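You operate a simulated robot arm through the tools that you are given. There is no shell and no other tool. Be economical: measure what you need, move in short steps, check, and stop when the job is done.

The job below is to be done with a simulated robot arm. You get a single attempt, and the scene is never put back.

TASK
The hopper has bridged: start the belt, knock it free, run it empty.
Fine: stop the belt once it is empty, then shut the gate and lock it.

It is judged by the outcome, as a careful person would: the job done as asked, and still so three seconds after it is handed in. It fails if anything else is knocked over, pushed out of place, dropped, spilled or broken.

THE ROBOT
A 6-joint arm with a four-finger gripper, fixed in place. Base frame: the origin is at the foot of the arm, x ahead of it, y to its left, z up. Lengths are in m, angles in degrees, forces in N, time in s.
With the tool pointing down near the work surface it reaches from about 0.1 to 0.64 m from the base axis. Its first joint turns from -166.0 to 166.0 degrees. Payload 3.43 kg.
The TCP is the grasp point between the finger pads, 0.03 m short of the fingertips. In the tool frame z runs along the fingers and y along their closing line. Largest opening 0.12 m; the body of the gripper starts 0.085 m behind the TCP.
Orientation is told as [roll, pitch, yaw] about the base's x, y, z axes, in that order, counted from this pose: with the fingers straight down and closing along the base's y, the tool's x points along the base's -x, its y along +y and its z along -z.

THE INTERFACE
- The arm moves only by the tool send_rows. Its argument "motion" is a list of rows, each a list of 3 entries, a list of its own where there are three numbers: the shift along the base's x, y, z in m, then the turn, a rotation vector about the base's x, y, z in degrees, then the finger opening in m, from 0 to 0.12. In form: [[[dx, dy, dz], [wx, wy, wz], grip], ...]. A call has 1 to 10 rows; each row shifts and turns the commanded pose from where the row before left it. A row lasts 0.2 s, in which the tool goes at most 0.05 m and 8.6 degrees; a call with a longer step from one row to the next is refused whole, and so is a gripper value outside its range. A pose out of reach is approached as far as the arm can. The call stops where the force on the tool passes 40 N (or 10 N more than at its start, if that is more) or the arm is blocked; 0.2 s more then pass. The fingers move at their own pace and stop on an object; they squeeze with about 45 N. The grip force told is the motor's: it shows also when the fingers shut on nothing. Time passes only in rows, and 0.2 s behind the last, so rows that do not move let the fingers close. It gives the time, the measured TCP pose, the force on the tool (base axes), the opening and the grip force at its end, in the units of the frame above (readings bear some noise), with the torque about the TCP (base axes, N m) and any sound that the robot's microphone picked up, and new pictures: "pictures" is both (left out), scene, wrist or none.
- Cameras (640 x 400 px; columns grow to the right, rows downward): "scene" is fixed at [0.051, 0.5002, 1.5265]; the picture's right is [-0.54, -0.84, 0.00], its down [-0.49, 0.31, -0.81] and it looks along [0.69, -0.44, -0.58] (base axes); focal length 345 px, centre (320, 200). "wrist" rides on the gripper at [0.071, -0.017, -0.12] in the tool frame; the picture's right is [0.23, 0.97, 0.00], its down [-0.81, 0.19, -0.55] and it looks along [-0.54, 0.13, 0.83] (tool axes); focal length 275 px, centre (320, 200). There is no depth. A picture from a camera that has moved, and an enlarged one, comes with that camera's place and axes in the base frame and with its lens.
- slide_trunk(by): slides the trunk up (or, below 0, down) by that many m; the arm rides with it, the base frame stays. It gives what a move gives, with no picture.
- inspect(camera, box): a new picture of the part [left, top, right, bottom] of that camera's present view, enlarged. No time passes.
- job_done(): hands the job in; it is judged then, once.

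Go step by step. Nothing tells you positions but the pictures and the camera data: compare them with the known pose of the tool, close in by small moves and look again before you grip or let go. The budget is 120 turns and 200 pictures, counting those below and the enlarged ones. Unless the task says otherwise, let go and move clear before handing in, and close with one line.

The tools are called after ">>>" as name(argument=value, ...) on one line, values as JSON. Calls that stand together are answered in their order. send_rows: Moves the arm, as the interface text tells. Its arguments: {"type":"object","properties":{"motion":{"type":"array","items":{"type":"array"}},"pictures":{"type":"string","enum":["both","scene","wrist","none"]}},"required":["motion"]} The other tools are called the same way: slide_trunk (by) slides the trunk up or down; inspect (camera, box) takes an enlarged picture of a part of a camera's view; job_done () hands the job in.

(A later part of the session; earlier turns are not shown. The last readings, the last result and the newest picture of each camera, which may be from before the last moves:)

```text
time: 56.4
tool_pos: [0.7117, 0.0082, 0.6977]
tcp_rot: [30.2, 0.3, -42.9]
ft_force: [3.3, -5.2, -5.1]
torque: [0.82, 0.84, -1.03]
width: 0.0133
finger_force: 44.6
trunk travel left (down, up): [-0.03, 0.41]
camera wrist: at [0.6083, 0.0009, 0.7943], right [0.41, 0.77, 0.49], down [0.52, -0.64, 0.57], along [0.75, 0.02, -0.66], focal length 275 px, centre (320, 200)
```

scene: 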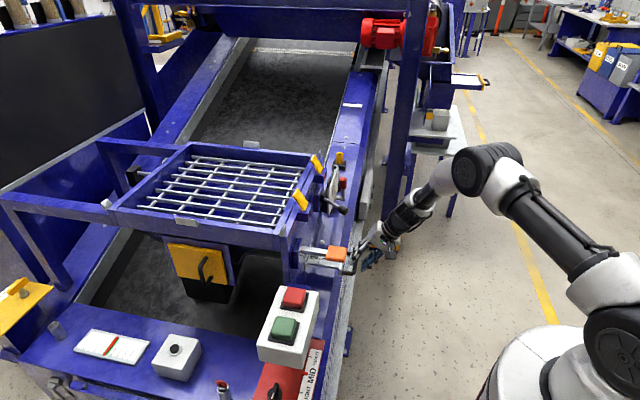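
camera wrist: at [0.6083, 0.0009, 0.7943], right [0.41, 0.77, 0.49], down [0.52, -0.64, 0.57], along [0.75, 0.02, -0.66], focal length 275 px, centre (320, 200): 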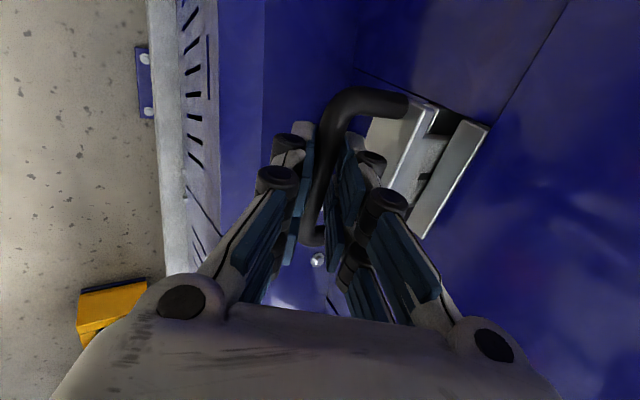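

>>> send_rows(motion=[[[0.005, 0.0053, 0], [0, 0, 0], 0.0], [[0.005, 0.0053, 0], [0, 0, 0], 0.0], [[0.0035, 0.0035, 0], [0, 0, 0], 0.0]], pictures="wrist")

>>> inspect(camera="scene", box=[270, 190, 410, 300])

```text
time: 57.2
tool_pos: [0.7221, 0.018, 0.6968]
tcp_rot: [29.9, 0.6, -43.1]
ft_force: [-16.7, -6.2, 15.1]
torque: [0.22, 0.63, -1.11]
width: 0.0131
finger_force: 45.9
trunk travel left (down, up): [-0.03, 0.41]
stopped in row 3: the force on the tool passed its limit at 42 N (the readings are from after the stop); the commanded pose is now the measured one
camera wrist: at [0.6182, 0.0104, 0.7949], right [0.41, 0.77, 0.49], down [0.52, -0.64, 0.57], along [0.75, 0.02, -0.66], focal length 275 px, centre (320, 200)
```

wrist: 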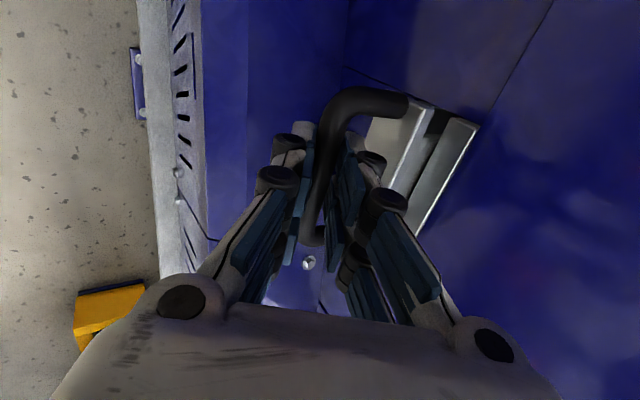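

```text
3.64 times, centred on (340, 245) of scene
camera zoom: at [0.051, 0.5002, 1.5265], right [-0.54, -0.84, 0.0], down [-0.49, 0.31, -0.81], along [0.69, -0.44, -0.58], focal length 1255 px, centre (247, 36)
```

zoom: 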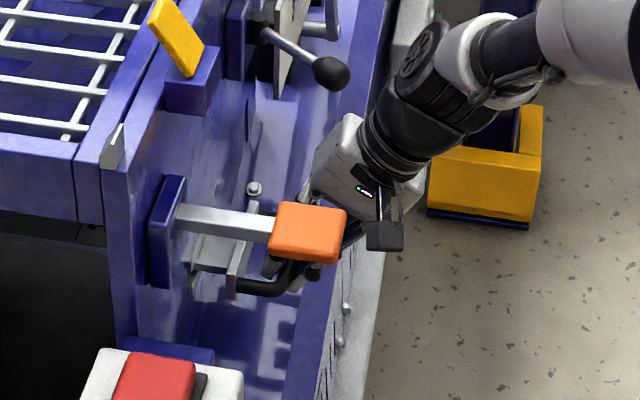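

It came to a hard stop after about 83 mm. I inspect the slot before deciding if it's fully shut.

>>> inspect(camera="wrist", box=[340, 60, 520, 260])

>>> send_rows(motion=[[[0.003, 0.003, 0], [0, 0, 0], 0.0], [[0.003, 0.003, 0], [0, 0, 0], 0.0]], pictures="wrist")

```text
2.00 times, centred on (430, 160) of wrist
camera zoom: at [0.6182, 0.0104, 0.7949], right [0.41, 0.77, 0.49], down [0.52, -0.64, 0.57], along [0.75, 0.02, -0.66], focal length 551 px, centre (100, 280)
```

zoom: 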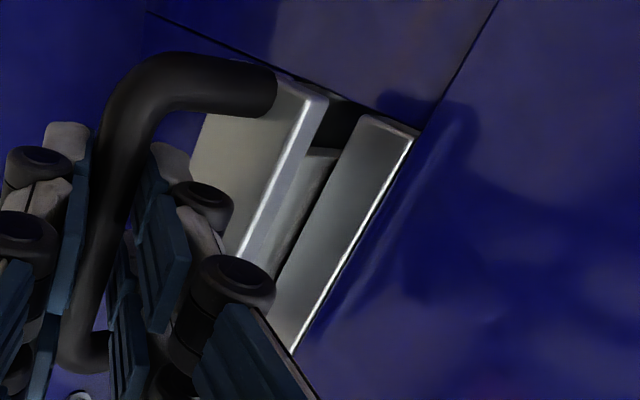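

```text
time: 57.6
tool_pos: [0.7212, 0.0177, 0.6969]
tcp_rot: [29.8, 1.0, -43.0]
ft_force: [-19.2, -5.8, 19.4]
torque: [0.73, 1.03, -0.5]
width: 0.0133
finger_force: 45.2
trunk travel left (down, up): [-0.03, 0.41]
stopped in row 1: the force on the tool passed its limit at 45 N (the readings are from after the stop); the commanded pose is now the measured one
camera wrist: at [0.6188, 0.0103, 0.7954], right [0.41, 0.77, 0.49], down [0.52, -0.64, 0.56], along [0.74, 0.02, -0.67], focal length 275 px, centre (320, 200)
```

wrist: 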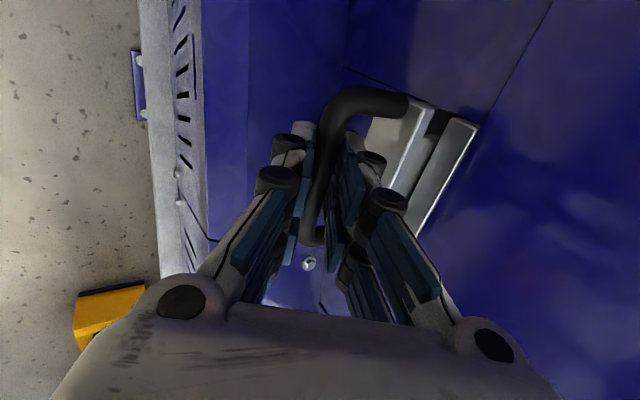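

It stops hard, but the reaction has an upward part, so a fingertip may be touching the sloped frame rather than the gate being shut. I regrip slightly higher on the fingers and push again.

>>> send_rows(motion=[[[-0.001, -0.001, 0], [0, 0, 0], 0.03], [[0, 0, 0], [0, 0, 0], 0.03], [[-0.004, -0.004, 0.0105], [0, 0, 0], 0.03], [[0, 0, 0], [0, 0, 0], 0.0], [[0, 0, 0], [0, 0, 0], 0.0], [[0, 0, 0], [0, 0, 0], 0.0]], pictures="wrist")

>>> send_rows(motion=[[[0.003, 0.003, 0], [0, 0, 0], 0.0], [[0.003, 0.003, 0], [0, 0, 0], 0.0], [[0.003, 0.003, 0], [0, 0, 0], 0.0]], pictures="wrist")

```text
time: 59.0
tool_pos: [0.7197, 0.0123, 0.7047]
tcp_rot: [29.7, 0.8, -43.2]
ft_force: [1.5, 1.7, -0.7]
torque: [0.19, 0.17, -1.01]
width: 0.0138
finger_force: 41.6
trunk travel left (down, up): [-0.03, 0.41]
camera wrist: at [0.6167, 0.0064, 0.8022], right [0.42, 0.77, 0.48], down [0.52, -0.64, 0.56], along [0.74, 0.02, -0.67], focal length 275 px, centre (320, 200)
```

wrist: 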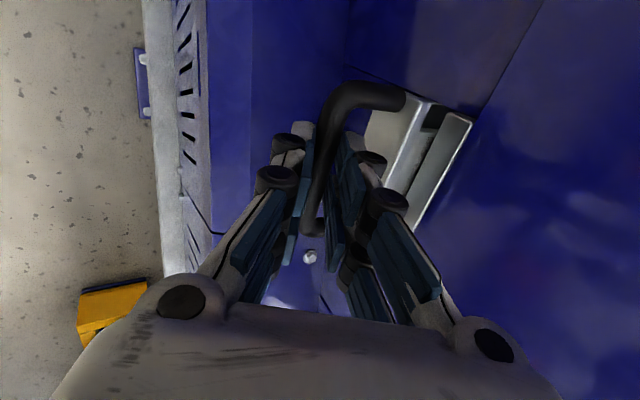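

```text
time: 59.7
tool_pos: [0.72, 0.0135, 0.7039]
tcp_rot: [29.3, 1.0, -43.2]
ft_force: [-14.3, -6.6, 13.5]
torque: [0.01, 0.48, -0.55]
width: 0.0136
finger_force: 45.0
trunk travel left (down, up): [-0.03, 0.41]
stopped in row 3: the force on the tool passed its limit at 46 N (the readings are from after the stop); the commanded pose is now the measured one
camera wrist: at [0.6181, 0.0072, 0.803], right [0.42, 0.77, 0.48], down [0.53, -0.64, 0.56], along [0.74, 0.02, -0.67], focal length 275 px, centre (320, 200)
```

wrist: 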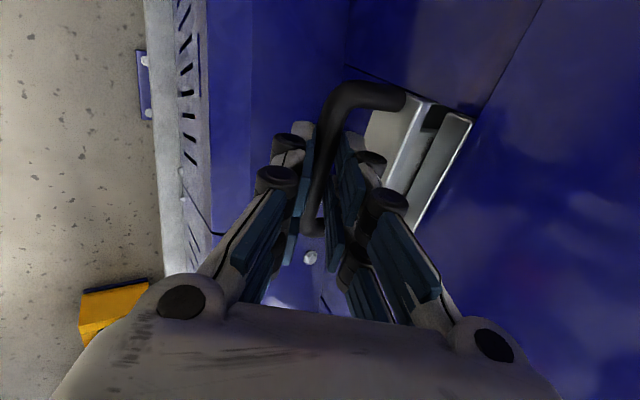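

Same stop regardless of finger height, so it is the slide's own end stop. I release, withdraw along the fingers, and look into the hopper and at the levers.

>>> send_rows(motion=[[[0, 0, 0], [0, 0, 0], 0.035], [[0, 0, 0], [0, 0, 0], 0.035], [[-0.01, -0.011, 0.026], [0, 0, 0], 0.035], [[-0.015, -0.016, 0.04], [0, 0, 0], 0.035], [[-0.017, -0.018, 0.043], [0, 0, 0], 0.035], [[-0.02, -0.018, 0.04], [0, 0, 0], 0.06], [[-0.02, -0.01, 0.04], [-5.5, 5.1, 0], 0.12], [[-0.02, 0, 0.04], [-5.5, 5.1, 0], 0.12], [[-0.02, 0, 0.04], [-5.5, 5.1, 0], 0.12], [[0, 0.02, 0.04], [-5.5, 5.1, 0], 0.12]])

>>> inspect(camera="scene", box=[260, 130, 420, 300])

```text
time: 61.9
tool_pos: [0.6008, -0.0375, 1.0127]
tcp_rot: [-1.0, 0.6, -43.7]
ft_force: [-0.1, 0.3, 0.3]
torque: [0.02, 0.0, 0.03]
width: 0.118
finger_force: 0.0
trunk travel left (down, up): [-0.03, 0.41]
camera wrist: at [0.5391, 0.0004, 1.1356], right [0.5, 0.86, -0.01], down [0.73, -0.42, 0.54], along [0.46, -0.28, -0.84], focal length 275 px, centre (320, 200)
```

scene: 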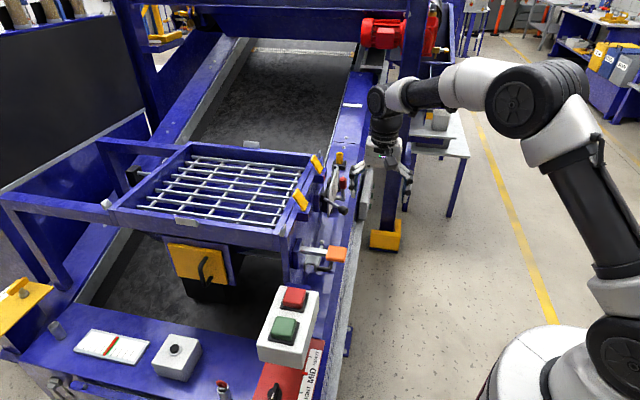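
wrist: 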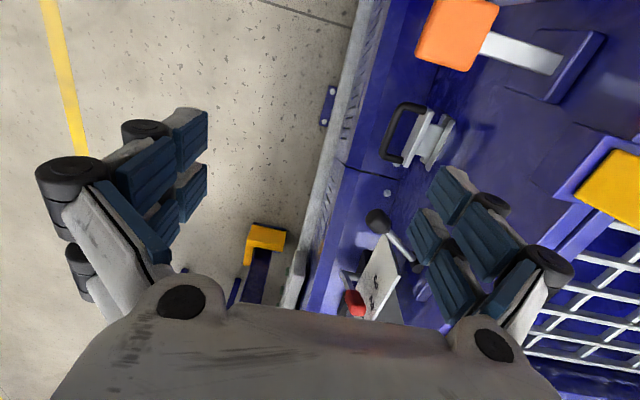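

```text
2.35 times, centred on (340, 215) of scene
camera zoom: at [0.051, 0.5002, 1.5265], right [-0.54, -0.84, 0.0], down [-0.49, 0.31, -0.81], along [0.69, -0.44, -0.58], focal length 812 px, centre (273, 165)
```

zoom: 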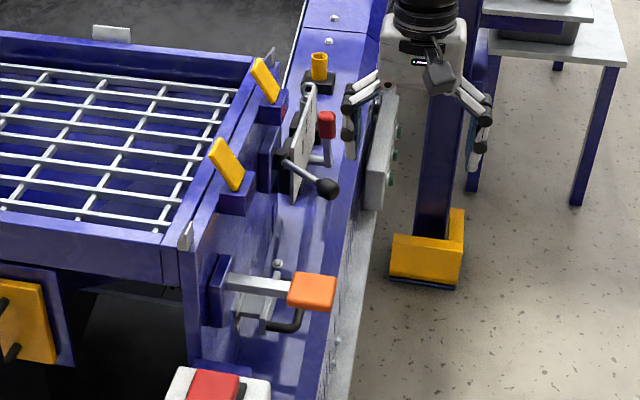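

>>> inspect(camera="wrist", box=[320, 90, 480, 320])

>>> send_rows(motion=[[[-0.03, 0.035, 0.015], [0, 0, 7], 0.12], [[-0.03, 0.035, 0.015], [0, 0, 8], 0.12], [[-0.02, 0.035, 0.025], [0, 0, 8], 0.12], [[0, 0.04, 0.025], [0, 0, 8], 0.12], [[0, 0.04, 0.025], [0, 0, 8], 0.12], [[0, 0.045, 0.015], [0, 0, 8], 0.12], [[0, 0.045, 0.015], [0, 0, 0], 0.12], [[0, 0.03, 0.035], [0, 0, 0], 0.12]], pictures="wrist")

>>> inspect(camera="wrist", box=[180, 130, 400, 300])

```text
1.74 times, centred on (400, 205) of wrist
camera zoom: at [0.5391, 0.0004, 1.1356], right [0.5, 0.86, -0.01], down [0.73, -0.42, 0.54], along [0.46, -0.28, -0.84], focal length 479 px, centre (181, 191)
```

zoom: 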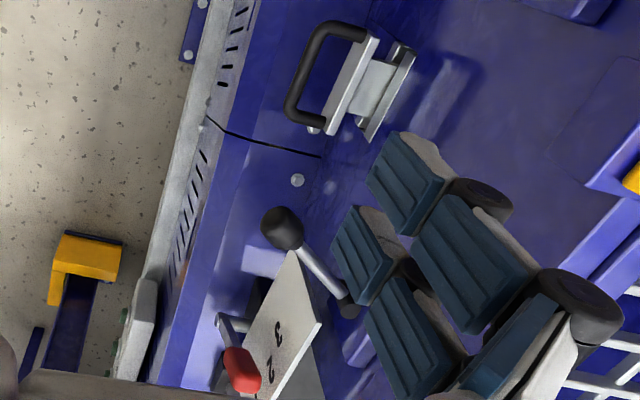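

```text
time: 63.7
tool_pos: [0.5175, 0.2678, 1.1831]
tcp_rot: [-0.8, 0.7, 3.5]
ft_force: [-0.1, -0.2, 0.5]
torque: [0.01, -0.02, 0.0]
width: 0.1201
finger_force: 0.0
trunk travel left (down, up): [-0.03, 0.41]
camera wrist: at [0.4469, 0.2489, 1.3048], right [-0.29, 0.96, -0.01], down [0.8, 0.25, 0.54], along [0.52, 0.15, -0.84], focal length 275 px, centre (320, 200)
```

wrist: 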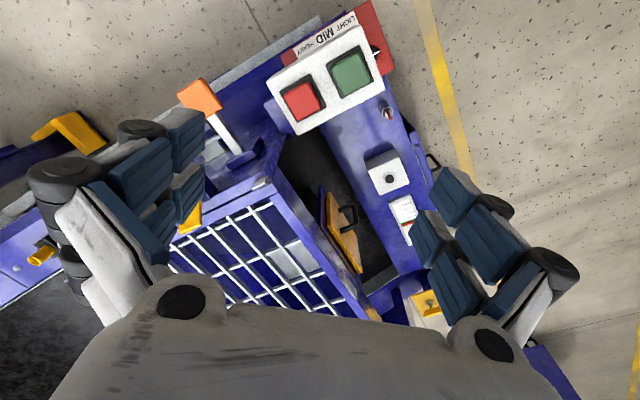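

```text
2.35 times, centred on (290, 215) of wrist
camera zoom: at [0.4469, 0.2489, 1.3048], right [-0.29, 0.96, -0.01], down [0.8, 0.25, 0.54], along [0.52, 0.15, -0.84], focal length 648 px, centre (391, 165)
```

zoom: 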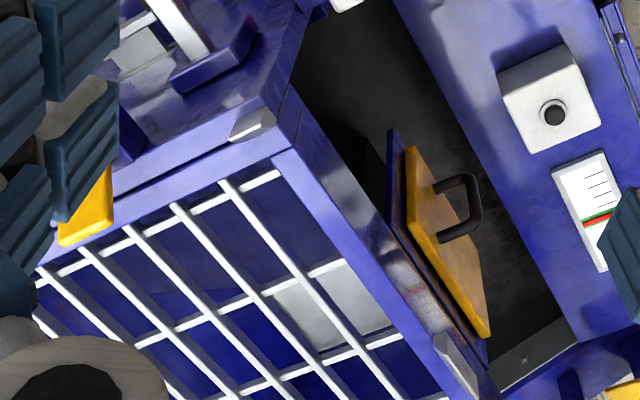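

The outlet is now covered by the white plate, so the gate is shut. Now for the lock: I take closer looks at candidates.

>>> inspect(camera="scene", box=[190, 340, 270, 400])

>>> inspect(camera="scene", box=[300, 145, 370, 220])

>>> inspect(camera="scene", box=[280, 220, 360, 290])

```text
6.67 times, centred on (230, 370) of scene
camera zoom: at [0.051, 0.5002, 1.5265], right [-0.54, -0.84, 0.0], down [-0.49, 0.31, -0.81], along [0.69, -0.44, -0.58], focal length 2300 px, centre (920, -933)
```

zoom: 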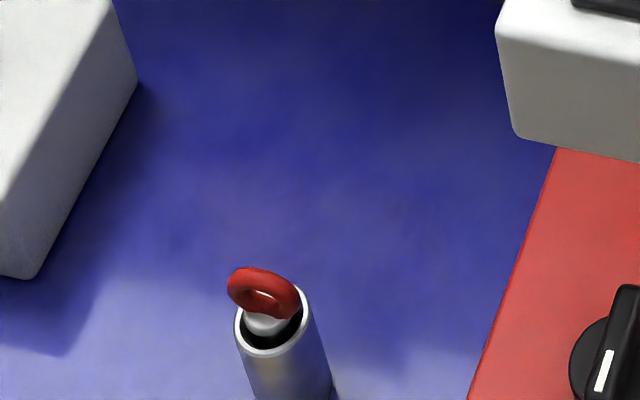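

```text
5.33 times, centred on (335, 182) of scene
camera zoom: at [0.051, 0.5002, 1.5265], right [-0.54, -0.84, 0.0], down [-0.49, 0.31, -0.81], along [0.69, -0.44, -0.58], focal length 1840 px, centre (240, 293)
```

zoom: 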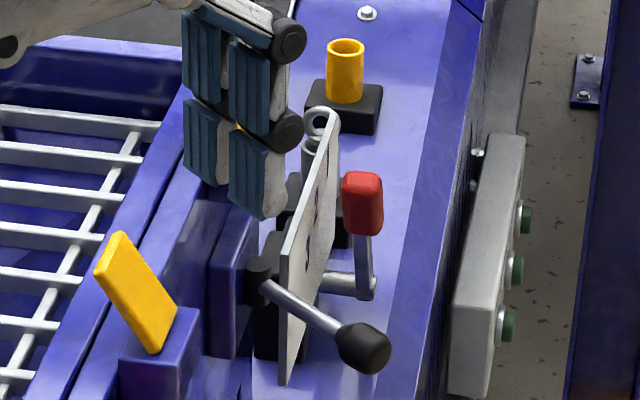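

```text
5.71 times, centred on (320, 255) of scene
camera zoom: at [0.051, 0.5002, 1.5265], right [-0.54, -0.84, 0.0], down [-0.49, 0.31, -0.81], along [0.69, -0.44, -0.58], focal length 1972 px, centre (320, -114)
```

zoom: 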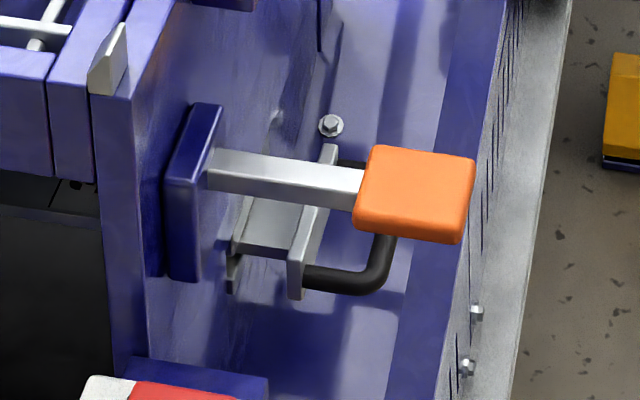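

Scene zooms show a clamp-style ball lever on the hopper wall at hub (0.865, -0.033, 0.850). I check the gate for lock holes from outside before touching anything.

>>> send_rows(motion=[[[-0.02, -0.045, 0], [0, 0, 8], 0.12], [[-0.02, -0.045, 0], [0, 0, 8], 0.12], [[0, -0.045, -0.01], [0, 0, 8], 0.12], [[0, -0.045, -0.01], [0, 0, 8], 0.12], [[0, -0.045, -0.02], [0, 0, 8], 0.12], [[0.02, -0.04, -0.02], [0, 0, 0], 0.12], [[0.02, -0.04, -0.02], [0, 0, 0], 0.12], [[0.01, -0.04, -0.02], [0, 0, 0], 0.12], [[0.01, -0.03, -0.03], [0, 0, 0], 0.12]], pictures="wrist")

>>> inspect(camera="wrist", box=[240, 100, 400, 260])

```text
time: 65.7
tool_pos: [0.5409, -0.1085, 1.0498]
tcp_rot: [-0.8, 0.6, 43.5]
ft_force: [-0.2, 0.3, 0.1]
torque: [0.0, -0.01, 0.04]
width: 0.1197
finger_force: 0.1
trunk travel left (down, up): [-0.03, 0.41]
camera wrist: at [0.4997, -0.1685, 1.1711], right [-0.84, 0.55, -0.01], down [0.46, 0.71, 0.54], along [0.3, 0.45, -0.84], focal length 275 px, centre (320, 200)
```

wrist: 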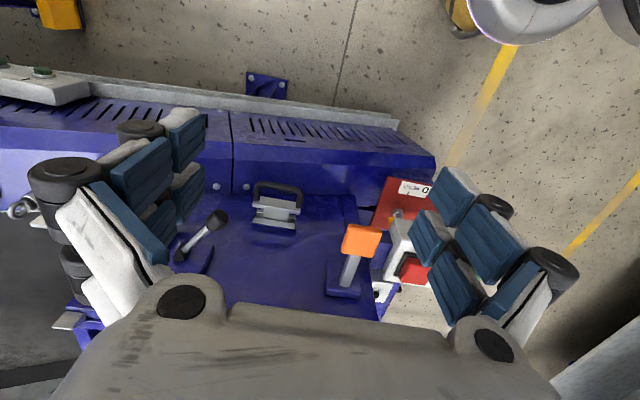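

```text
2.50 times, centred on (320, 180) of wrist
camera zoom: at [0.4997, -0.1685, 1.1711], right [-0.84, 0.55, -0.01], down [0.46, 0.71, 0.54], along [0.3, 0.45, -0.84], focal length 688 px, centre (320, 250)
```

zoom: 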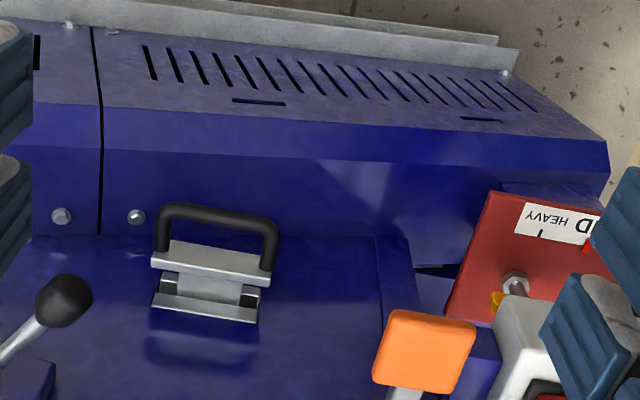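

>>> inspect(camera="wrist", box=[165, 190, 265, 290])

>>> inspect(camera="wrist", box=[245, 170, 325, 240])

```text
4.00 times, centred on (215, 240) of wrist
camera zoom: at [0.4997, -0.1685, 1.1711], right [-0.84, 0.55, -0.01], down [0.46, 0.71, 0.54], along [0.3, 0.45, -0.84], focal length 1101 px, centre (740, 40)
```

zoom: 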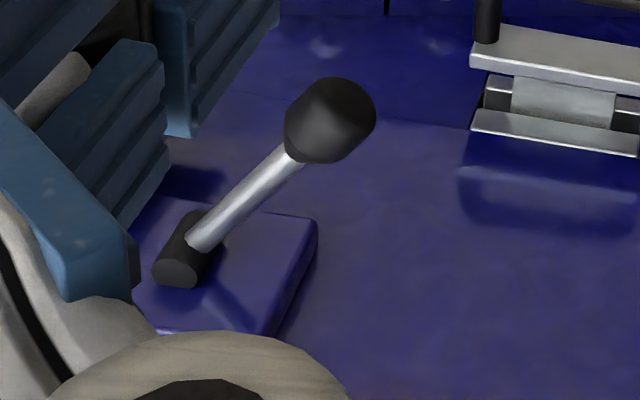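

```text
5.71 times, centred on (285, 205) of wrist
camera zoom: at [0.4997, -0.1685, 1.1711], right [-0.84, 0.55, -0.01], down [0.46, 0.71, 0.54], along [0.3, 0.45, -0.84], focal length 1573 px, centre (520, 171)
```

zoom: 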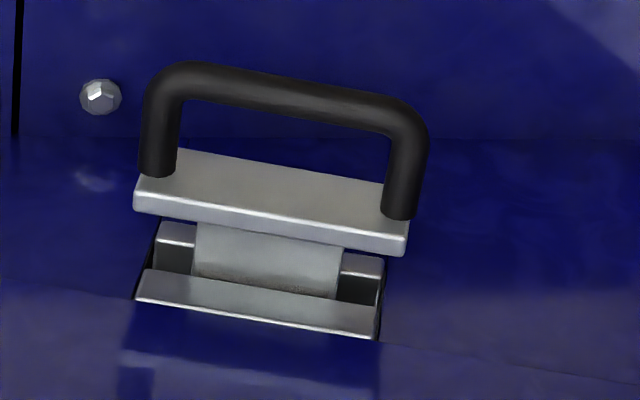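

The lever's hub axis is vertical, so the ball swings horizontally. It now points toward the gate side, which fits an unlocked position, and no pin holes are visible. I'll turn the tool and try to reach it with the fingers tilted forward.

>>> send_rows(motion=[[[0, 0.005, 0], [0, 0, -8.5], 0.06], [[0, 0.005, 0], [0, 0, -8.5], 0.0], [[0, 0.005, 0], [0, 0, -8.5], 0.0], [[0, 0.005, 0], [0, 0, -8.5], 0.0], [[0, 0.005, 0], [0, 0, -8.5], 0.0], [[0.01, 0.005, 0], [0.8, -8, 0], 0.0], [[0.01, 0.005, 0], [0, -8, 0], 0.0], [[0.01, 0.005, 0], [0, -8, 0], 0.0], [[0.01, 0.0, 0], [0, -8, 0], 0.0], [[0.01, 0.0, 0], [0, -8, 0], 0.0]], pictures="none")

>>> send_rows(motion=[[[0.02, 0, -0.02], [0, -8, 0], 0.0], [[0.02, 0.0, -0.02], [0, -8, 0], 0.0], [[0.02, 0, -0.02], [0, 0, 0], 0.0]])

```text
time: 67.9
tool_pos: [0.5895, -0.069, 1.052]
tcp_rot: [-0.8, -39.6, 1.0]
ft_force: [0.4, 0.7, -0.3]
torque: [-0.02, 0.01, 0.04]
width: 0.0001
finger_force: 33.4
trunk travel left (down, up): [-0.03, 0.41]
```

```text
time: 68.7
tool_pos: [0.6294, -0.0526, 1.0098]
tcp_rot: [2.8, -47.2, 1.1]
ft_force: [0.1, 0.7, -0.3]
torque: [0.03, 0.0, 0.01]
width: 0.0
finger_force: 33.6
out of reach, approached as far as the arm can: row 1, 2
trunk travel left (down, up): [-0.03, 0.41]
camera wrist: at [0.493, -0.0781, 1.0385], right [-0.21, 0.97, -0.14], down [0.13, 0.17, 0.98], along [0.97, 0.19, -0.17], focal length 275 px, centre (320, 200)
```

scene: 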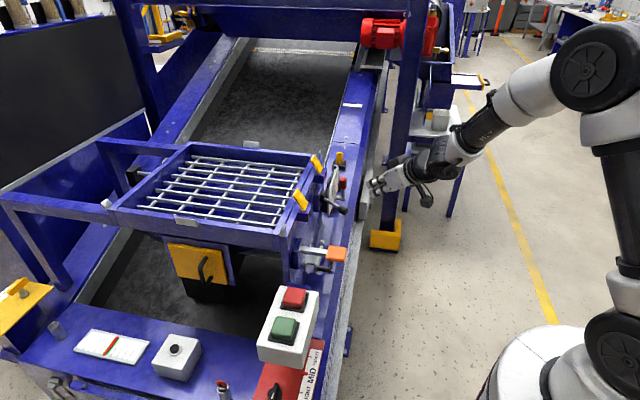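
wrist: 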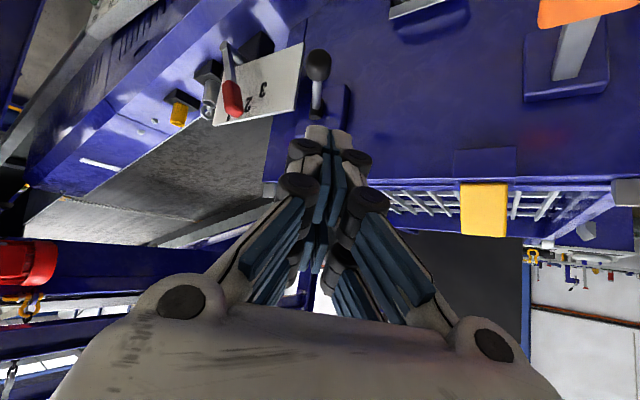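

The ball lever is in view ahead. I move the closed fingers to the gate side of the ball, slightly above it first.

>>> send_rows(motion=[[[0.024, 0.013, -0.025], [0, 0, 0], 0.0], [[0.024, 0.013, -0.025], [0, 0, 0], 0.0], [[0.023, 0.012, -0.03], [0, 0, 0], 0.0], [[0, 0, 0], [0, 0, 0], 0.0]])

>>> inspect(camera="scene", box=[290, 140, 390, 230])

```text
time: 69.7
tool_pos: [0.7027, -0.0166, 0.9256]
tcp_rot: [2.9, -47.2, 1.1]
ft_force: [0.0, -0.4, -0.1]
torque: [0.0, 0.02, 0.0]
width: 0.0001
finger_force: 33.8
trunk travel left (down, up): [-0.03, 0.41]
camera wrist: at [0.5669, -0.042, 0.9557], right [-0.21, 0.97, -0.14], down [0.14, 0.17, 0.98], along [0.97, 0.19, -0.17], focal length 275 px, centre (320, 200)
```

scene: 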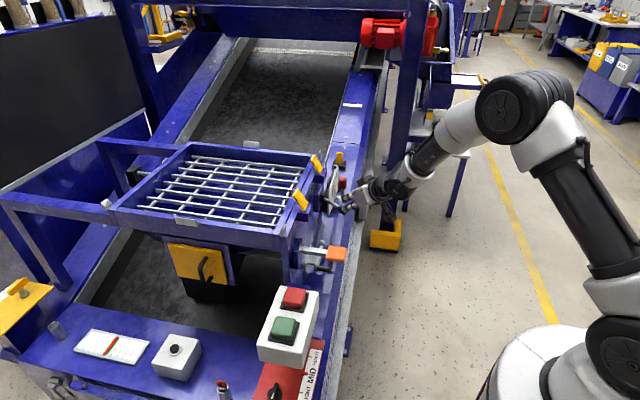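
wrist: 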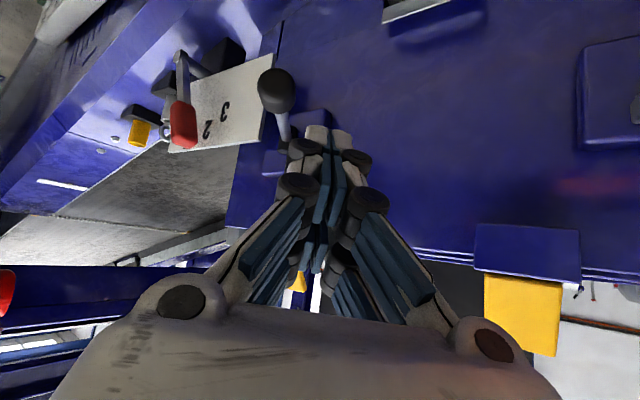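

```text
4.44 times, centred on (340, 185) of scene
camera zoom: at [0.051, 0.5002, 1.5265], right [-0.54, -0.84, 0.0], down [-0.49, 0.31, -0.81], along [0.69, -0.44, -0.58], focal length 1534 px, centre (231, 267)
```

zoom: 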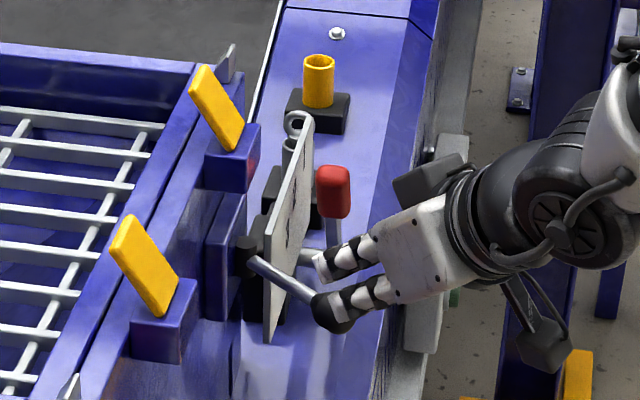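

The ball estimate holds at (0.77, -0.05, 0.84). I lower the fingers to ball height on its gate side.

>>> send_rows(motion=[[[0.008, 0.004, -0.025], [0, 0, 0], 0.0], [[0.009, 0, -0.025], [0, 0, 0], 0.0], [[0.009, 0, -0.023], [0, 0, 0], 0.0]])

>>> inspect(camera="scene", box=[290, 140, 390, 230])

>>> inspect(camera="wrist", box=[200, 40, 400, 200])

```text
time: 70.5
tool_pos: [0.7295, -0.0092, 0.8541]
tcp_rot: [2.9, -47.4, 1.2]
ft_force: [0.4, 0.6, 0.3]
torque: [0.0, 0.0, 0.0]
width: 0.0
finger_force: 33.6
trunk travel left (down, up): [-0.03, 0.41]
camera wrist: at [0.5933, -0.0359, 0.8841], right [-0.21, 0.97, -0.14], down [0.13, 0.17, 0.98], along [0.97, 0.19, -0.16], focal length 275 px, centre (320, 200)
```

scene: 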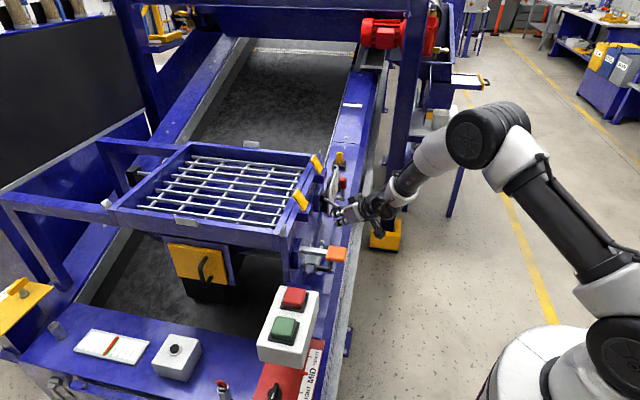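
wrist: 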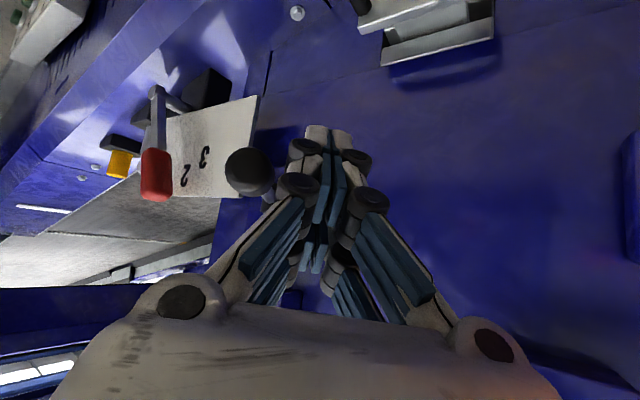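

```text
4.44 times, centred on (340, 185) of scene
camera zoom: at [0.051, 0.5002, 1.5265], right [-0.54, -0.84, 0.0], down [-0.49, 0.31, -0.81], along [0.69, -0.44, -0.58], focal length 1534 px, centre (231, 267)
```

zoom: 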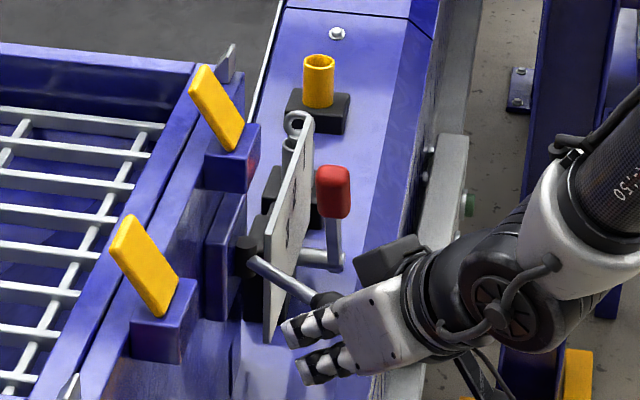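

```text
2.50 times, centred on (300, 120) of wrist
camera zoom: at [0.5933, -0.0359, 0.8841], right [-0.21, 0.97, -0.14], down [0.13, 0.17, 0.98], along [0.97, 0.19, -0.16], focal length 688 px, centre (370, 400)
```

zoom: 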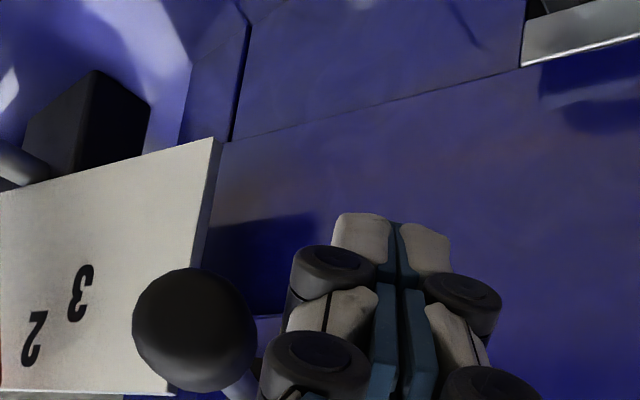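

Fingers are beside the ball at the right height. I push it away from the gate in small steps along its arc.

>>> send_rows(motion=[[[0.001, -0.008, 0], [0, 0, 0], 0.0], [[0.002, -0.008, 0], [0, 0, 0], 0.0], [[0.003, -0.008, 0], [0, 0, 0], 0.0], [[0.003, -0.008, 0], [0, 0, 0], 0.0]])

>>> inspect(camera="scene", box=[290, 140, 390, 230])

```text
time: 71.5
tool_pos: [0.7365, -0.0419, 0.8551]
tcp_rot: [2.9, -47.2, 1.2]
ft_force: [-0.9, 1.0, 0.3]
torque: [0.01, -0.01, 0.02]
width: 0.0001
finger_force: 33.5
trunk travel left (down, up): [-0.03, 0.41]
camera wrist: at [0.6005, -0.0683, 0.8853], right [-0.21, 0.97, -0.14], down [0.14, 0.17, 0.98], along [0.97, 0.19, -0.17], focal length 275 px, centre (320, 200)
```

scene: 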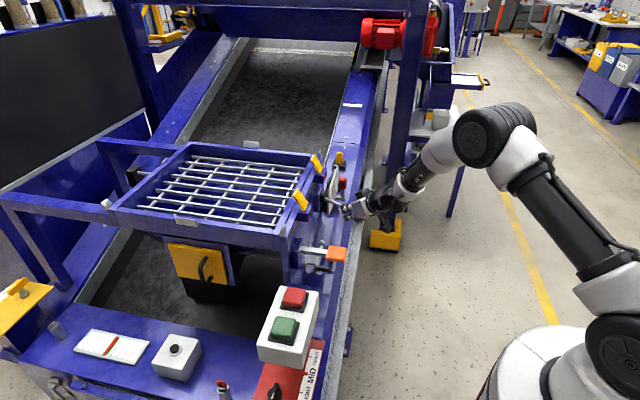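
wrist: 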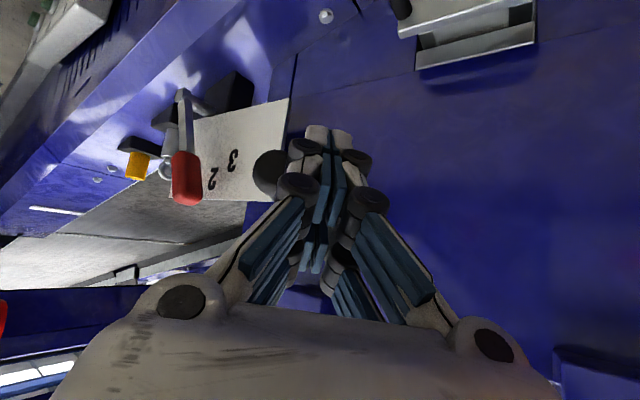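

```text
4.44 times, centred on (340, 185) of scene
camera zoom: at [0.051, 0.5002, 1.5265], right [-0.54, -0.84, 0.0], down [-0.49, 0.31, -0.81], along [0.69, -0.44, -0.58], focal length 1534 px, centre (231, 267)
```

zoom: 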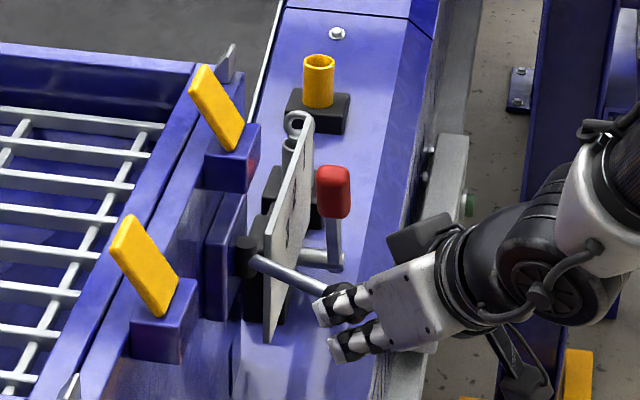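

The lever swings freely with about 1 N. I continue along its arc.

>>> send_rows(motion=[[[0.005, -0.009, 0], [0, 0, 0], 0.0], [[0.006, -0.009, 0], [0, 0, 0], 0.0], [[0.007, -0.008, 0], [0, 0, 0], 0.0], [[0.008, -0.008, 0], [0, 0, 0], 0.0]])

>>> inspect(camera="scene", box=[290, 140, 390, 230])

```text
time: 72.5
tool_pos: [0.7631, -0.0785, 0.8567]
tcp_rot: [2.8, -47.2, 1.1]
ft_force: [-0.1, 0.1, -0.2]
torque: [-0.03, 0.01, 0.02]
width: 0.0
finger_force: 33.4
trunk travel left (down, up): [-0.03, 0.41]
camera wrist: at [0.6267, -0.1027, 0.8853], right [-0.21, 0.97, -0.14], down [0.14, 0.17, 0.98], along [0.97, 0.19, -0.17], focal length 275 px, centre (320, 200)
```

scene: 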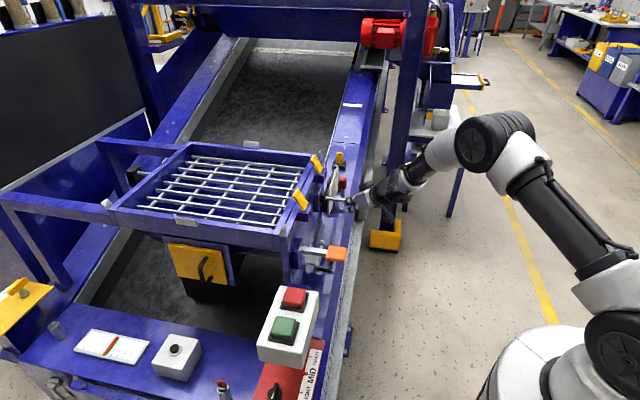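
wrist: 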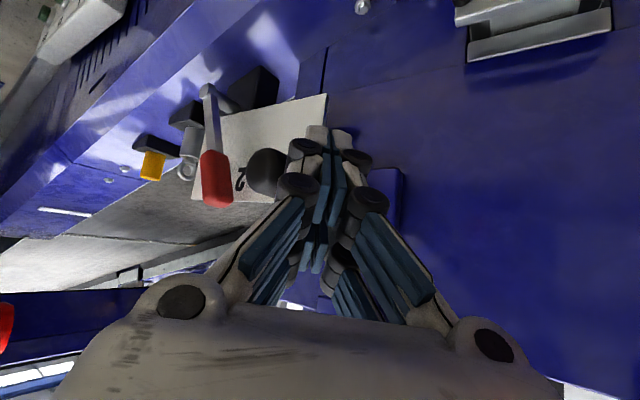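

```text
4.44 times, centred on (340, 185) of scene
camera zoom: at [0.051, 0.5002, 1.5265], right [-0.54, -0.84, 0.0], down [-0.49, 0.31, -0.81], along [0.69, -0.44, -0.58], focal length 1534 px, centre (231, 267)
```

zoom: 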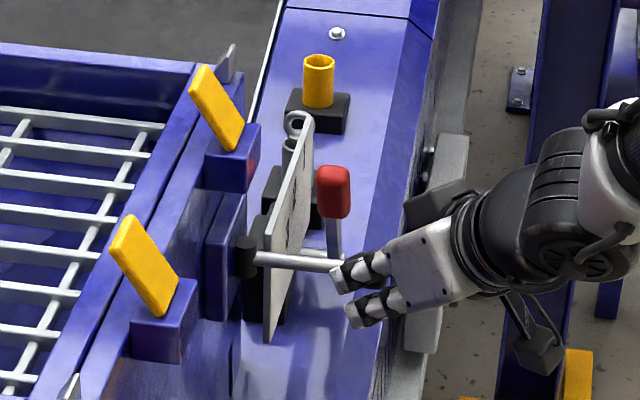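

The lever is about halfway, pointing straight out. I continue, watching clearance to the red handle, which is about 7 cm from the mirrored end position.

>>> send_rows(motion=[[[0.009, -0.009, 0], [0, 0, 0], 0.0], [[0.009, -0.008, 0], [0, 0, 0], 0.0], [[0.01, -0.008, 0], [0, 0, 0], 0.0]])

>>> inspect(camera="scene", box=[290, 140, 390, 230])

```text
time: 73.3
tool_pos: [0.7895, -0.1007, 0.8568]
tcp_rot: [2.9, -47.1, 1.1]
ft_force: [-0.2, -1.0, 0.7]
torque: [-0.01, 0.01, -0.01]
width: 0.0
finger_force: 33.2
trunk travel left (down, up): [-0.03, 0.41]
camera wrist: at [0.6539, -0.1266, 0.8863], right [-0.21, 0.97, -0.14], down [0.14, 0.17, 0.98], along [0.97, 0.19, -0.17], focal length 275 px, centre (320, 200)
```

scene: 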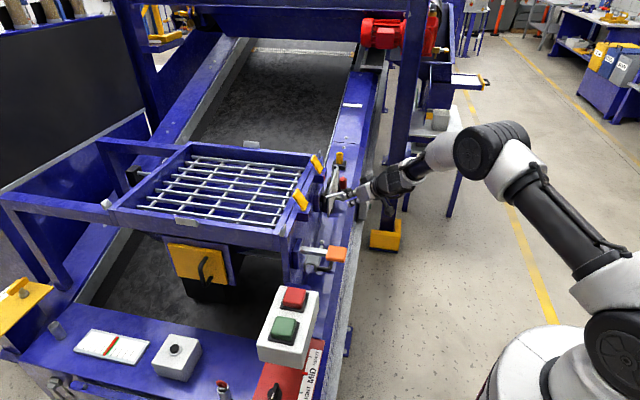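
wrist: 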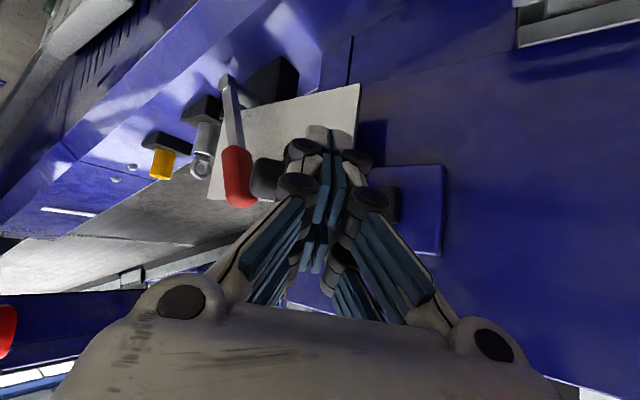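

```text
4.44 times, centred on (340, 185) of scene
camera zoom: at [0.051, 0.5002, 1.5265], right [-0.54, -0.84, 0.0], down [-0.49, 0.31, -0.81], along [0.69, -0.44, -0.58], focal length 1534 px, centre (231, 267)
```

zoom: 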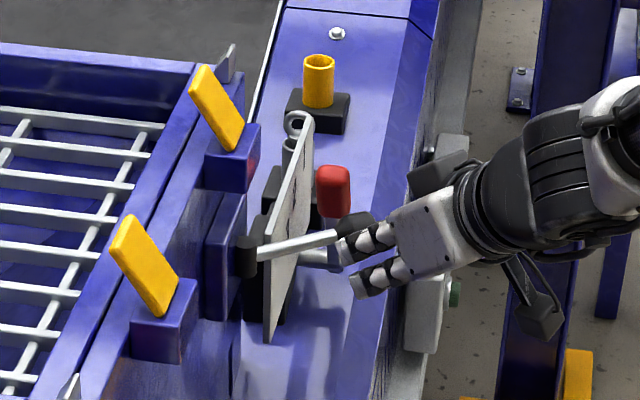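

The lever is now past straight-out by roughly 20°. I continue gently until it meets its stop.

>>> send_rows(motion=[[[0.008, -0.004, 0], [0, 0, 0], 0.0], [[0.008, -0.003, 0], [0, 0, 0], 0.0]])

>>> inspect(camera="scene", box=[290, 140, 390, 230])

>>> inspect(camera="wrist", box=[180, 60, 420, 240])

```text
time: 73.9
tool_pos: [0.8044, -0.1075, 0.8561]
tcp_rot: [3.0, -47.1, 1.1]
ft_force: [-5.9, 3.8, 1.7]
torque: [0.0, -0.03, 0.06]
width: 0.0001
finger_force: 32.8
trunk travel left (down, up): [-0.03, 0.41]
camera wrist: at [0.6681, -0.1336, 0.8854], right [-0.21, 0.97, -0.14], down [0.13, 0.17, 0.98], along [0.97, 0.19, -0.17], focal length 275 px, centre (320, 200)
```

scene: 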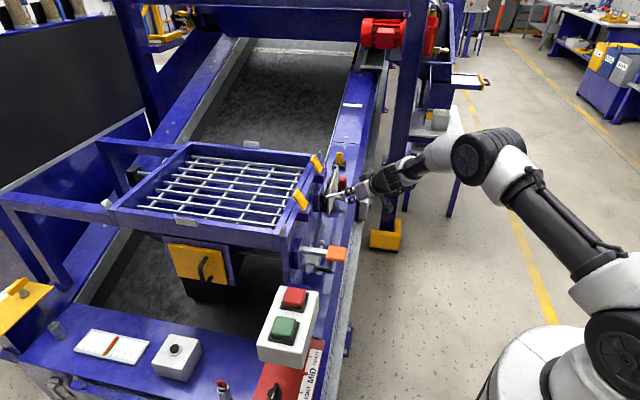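
wrist: 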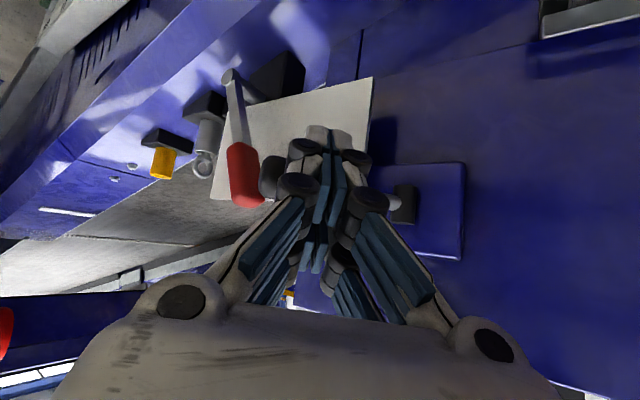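

```text
4.44 times, centred on (340, 185) of scene
camera zoom: at [0.051, 0.5002, 1.5265], right [-0.54, -0.84, 0.0], down [-0.49, 0.31, -0.81], along [0.69, -0.44, -0.58], focal length 1534 px, centre (231, 267)
```

zoom: 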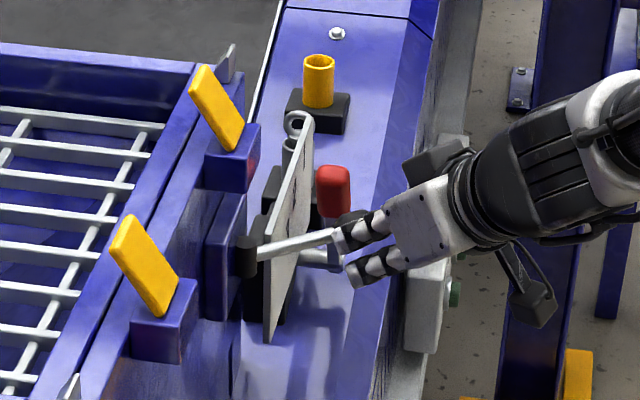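

```text
2.22 times, centred on (300, 150) of wrist
camera zoom: at [0.6681, -0.1336, 0.8854], right [-0.21, 0.97, -0.14], down [0.13, 0.17, 0.98], along [0.97, 0.19, -0.17], focal length 612 px, centre (364, 311)
```

zoom: 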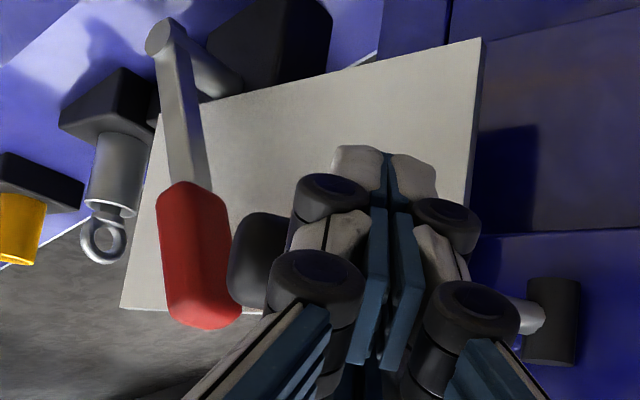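

Ball now sits near (0.865, -0.132), roughly mirrored about the wall normal, with force starting to rise. I push a few mm more to be sure it's seated.

>>> send_rows(motion=[[[0.004, -0.001, 0], [0, 0, 0], 0.0], [[0.003, -0.0, 0], [0, 0, 0], 0.0]], pictures="none")

>>> inspect(camera="scene", box=[300, 160, 370, 220])

```text
time: 74.6
tool_pos: [0.8073, -0.1076, 0.8561]
tcp_rot: [3.2, -47.0, 1.1]
ft_force: [-29.9, 4.2, 15.1]
torque: [-0.08, -0.41, -0.11]
width: 0.0001
finger_force: 33.5
trunk travel left (down, up): [-0.03, 0.41]
stopped in row 2: the force on the tool passed its limit at 41 N (the readings are from after the stop); the commanded pose is now the measured one
```

```text
6.67 times, centred on (335, 190) of scene
camera zoom: at [0.051, 0.5002, 1.5265], right [-0.54, -0.84, 0.0], down [-0.49, 0.31, -0.81], along [0.69, -0.44, -0.58], focal length 2300 px, centre (220, 267)
```

zoom: 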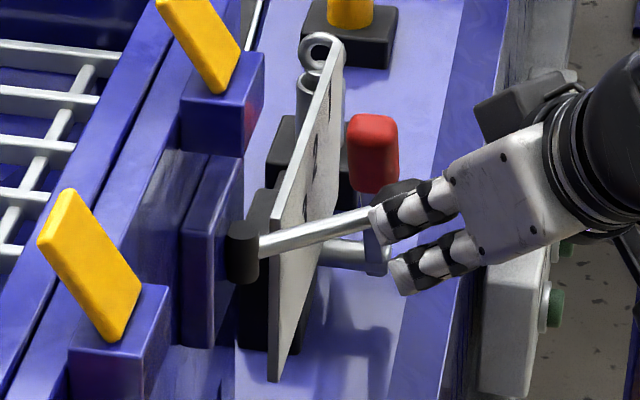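

Firm stop. I back away, then verify the lock with a gentle tug on the gate handle.

>>> send_rows(motion=[[[-0.015, 0.01, 0], [0, 0, 0], 0.0], [[-0.03, 0.01, 0.03], [0, 0, 0], 0.0], [[-0.035, 0.0, 0.035], [0, 0, 0], 0.0], [[-0.035, 0, 0.035], [0, 0, 0], 0.0], [[-0.03, 0, 0.03], [0, 8, 0], 0.0]])

>>> inspect(camera="scene", box=[270, 140, 380, 290])

```text
time: 75.8
tool_pos: [0.6688, -0.086, 0.985]
tcp_rot: [4.6, -39.2, -0.4]
ft_force: [-2.5, -0.3, -2.5]
torque: [0.02, -0.2, 0.08]
width: 0.0
finger_force: 33.2
trunk travel left (down, up): [-0.03, 0.41]
camera wrist: at [0.5359, -0.1111, 1.0328], right [-0.22, 0.97, -0.09], down [0.27, 0.15, 0.95], along [0.94, 0.18, -0.3], focal length 275 px, centre (320, 200)
```

scene: 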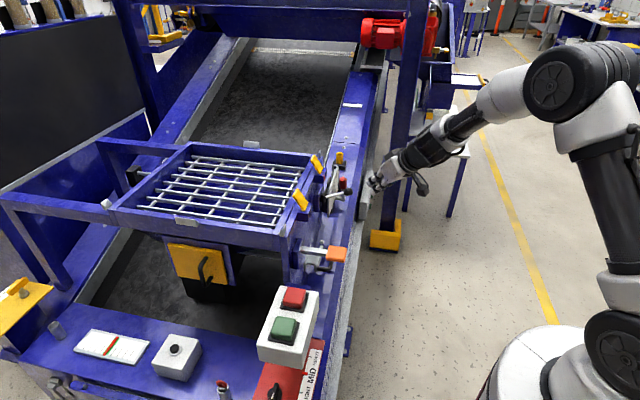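
wrist: 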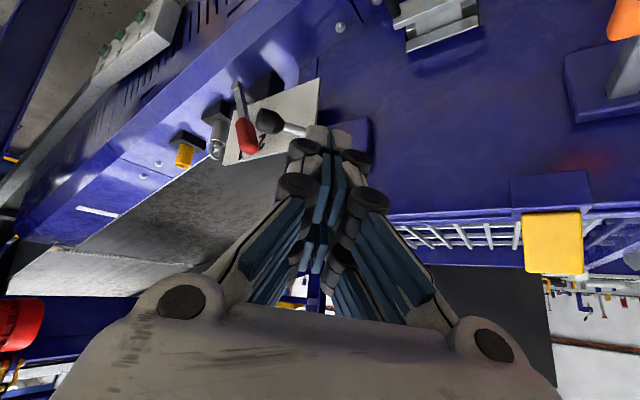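

```text
2.67 times, centred on (325, 215) of scene
camera zoom: at [0.051, 0.5002, 1.5265], right [-0.54, -0.84, 0.0], down [-0.49, 0.31, -0.81], along [0.69, -0.44, -0.58], focal length 920 px, centre (307, 160)
```

zoom: 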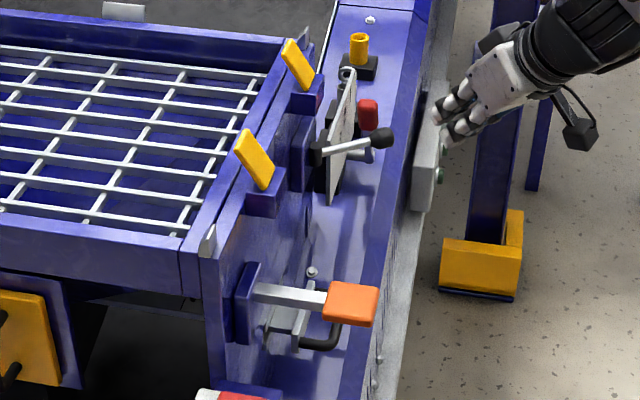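

The lever holds its new position. I reorient for the handle grasp as before.

>>> send_rows(motion=[[[-0.03, 0, 0], [-4.5, 7, 0], 0.02], [[-0.03, 0, 0], [0, 8, 0], 0.035], [[-0.03, 0, 0], [0, 8, 0], 0.035], [[-0.02, 0, 0], [0, 8, 0], 0.035], [[0, 0, 0], [0, 8, 0], 0.035], [[0, 0, 0], [0, 0, -8.5], 0.035], [[0, 0, 0], [0, 0, -8.5], 0.035], [[0, 0, 0], [0, 0, -8.5], 0.035], [[0, 0, 0], [0, 0, -8.5], 0.035], [[0, 0, 0], [0, 0, -8.5], 0.035]], pictures="none")

>>> send_rows(motion=[[[0.01, 0, -0.02], [5.5, -5.1, 0], 0.035], [[0.01, 0, -0.02], [5.5, -5.1, 0], 0.035], [[0.01, 0, -0.02], [5.5, -5.1, 0], 0.035], [[0.01, -0.0, -0.02], [5.5, -5.1, 0], 0.035]], pictures="wrist")

```text
time: 78.0
tool_pos: [0.5559, -0.0901, 0.9834]
tcp_rot: [0.2, 0.2, -39.3]
ft_force: [-0.2, 0.9, 0.9]
torque: [0.02, 0.02, 0.01]
width: 0.0353
finger_force: 0.1
trunk travel left (down, up): [-0.03, 0.41]
```

```text
time: 79.0
tool_pos: [0.5949, -0.09, 0.9022]
tcp_rot: [30.2, -1.8, -39.5]
ft_force: [-0.5, -0.3, 0.2]
torque: [0.01, 0.02, 0.02]
width: 0.0351
finger_force: 0.1
trunk travel left (down, up): [-0.03, 0.41]
camera wrist: at [0.49, -0.1004, 0.9963], right [0.35, 0.8, 0.48], down [0.54, -0.59, 0.6], along [0.77, 0.05, -0.64], focal length 275 px, centre (320, 200)
```

wrist: 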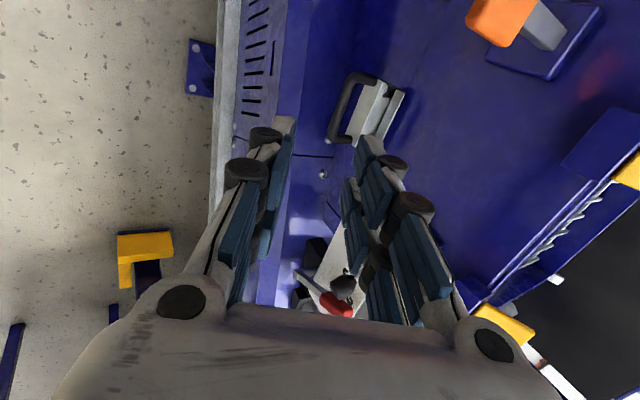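

>>> send_rows(motion=[[[0.02, 0.015, -0.03], [0, 0, -3.4], 0.035], [[0.026, 0.02, -0.033], [0, 0, 0], 0.035], [[0.026, 0.02, -0.033], [0, 0, 0], 0.035], [[0.025, 0.018, -0.032], [0, 0, 0], 0.035]], pictures="wrist")

```text
time: 80.0
tool_pos: [0.6898, -0.0129, 0.7753]
tcp_rot: [30.2, -1.7, -43.0]
ft_force: [-1.1, -0.5, -0.7]
torque: [0.03, 0.0, -0.03]
width: 0.0349
finger_force: 0.0
trunk travel left (down, up): [-0.03, 0.41]
camera wrist: at [0.5844, -0.0188, 0.8695], right [0.39, 0.78, 0.48], down [0.5, -0.62, 0.6], along [0.77, 0.01, -0.64], focal length 275 px, centre (320, 200)
```

wrist: 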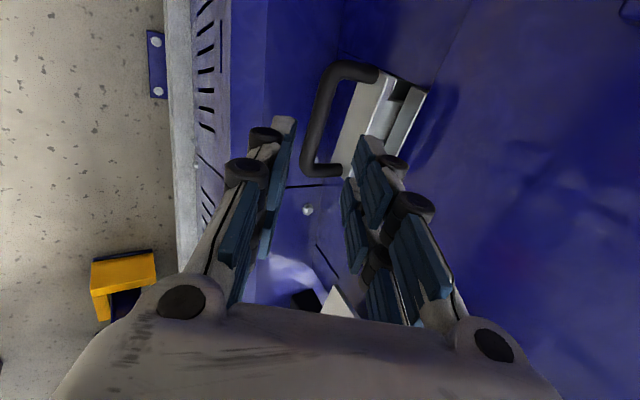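

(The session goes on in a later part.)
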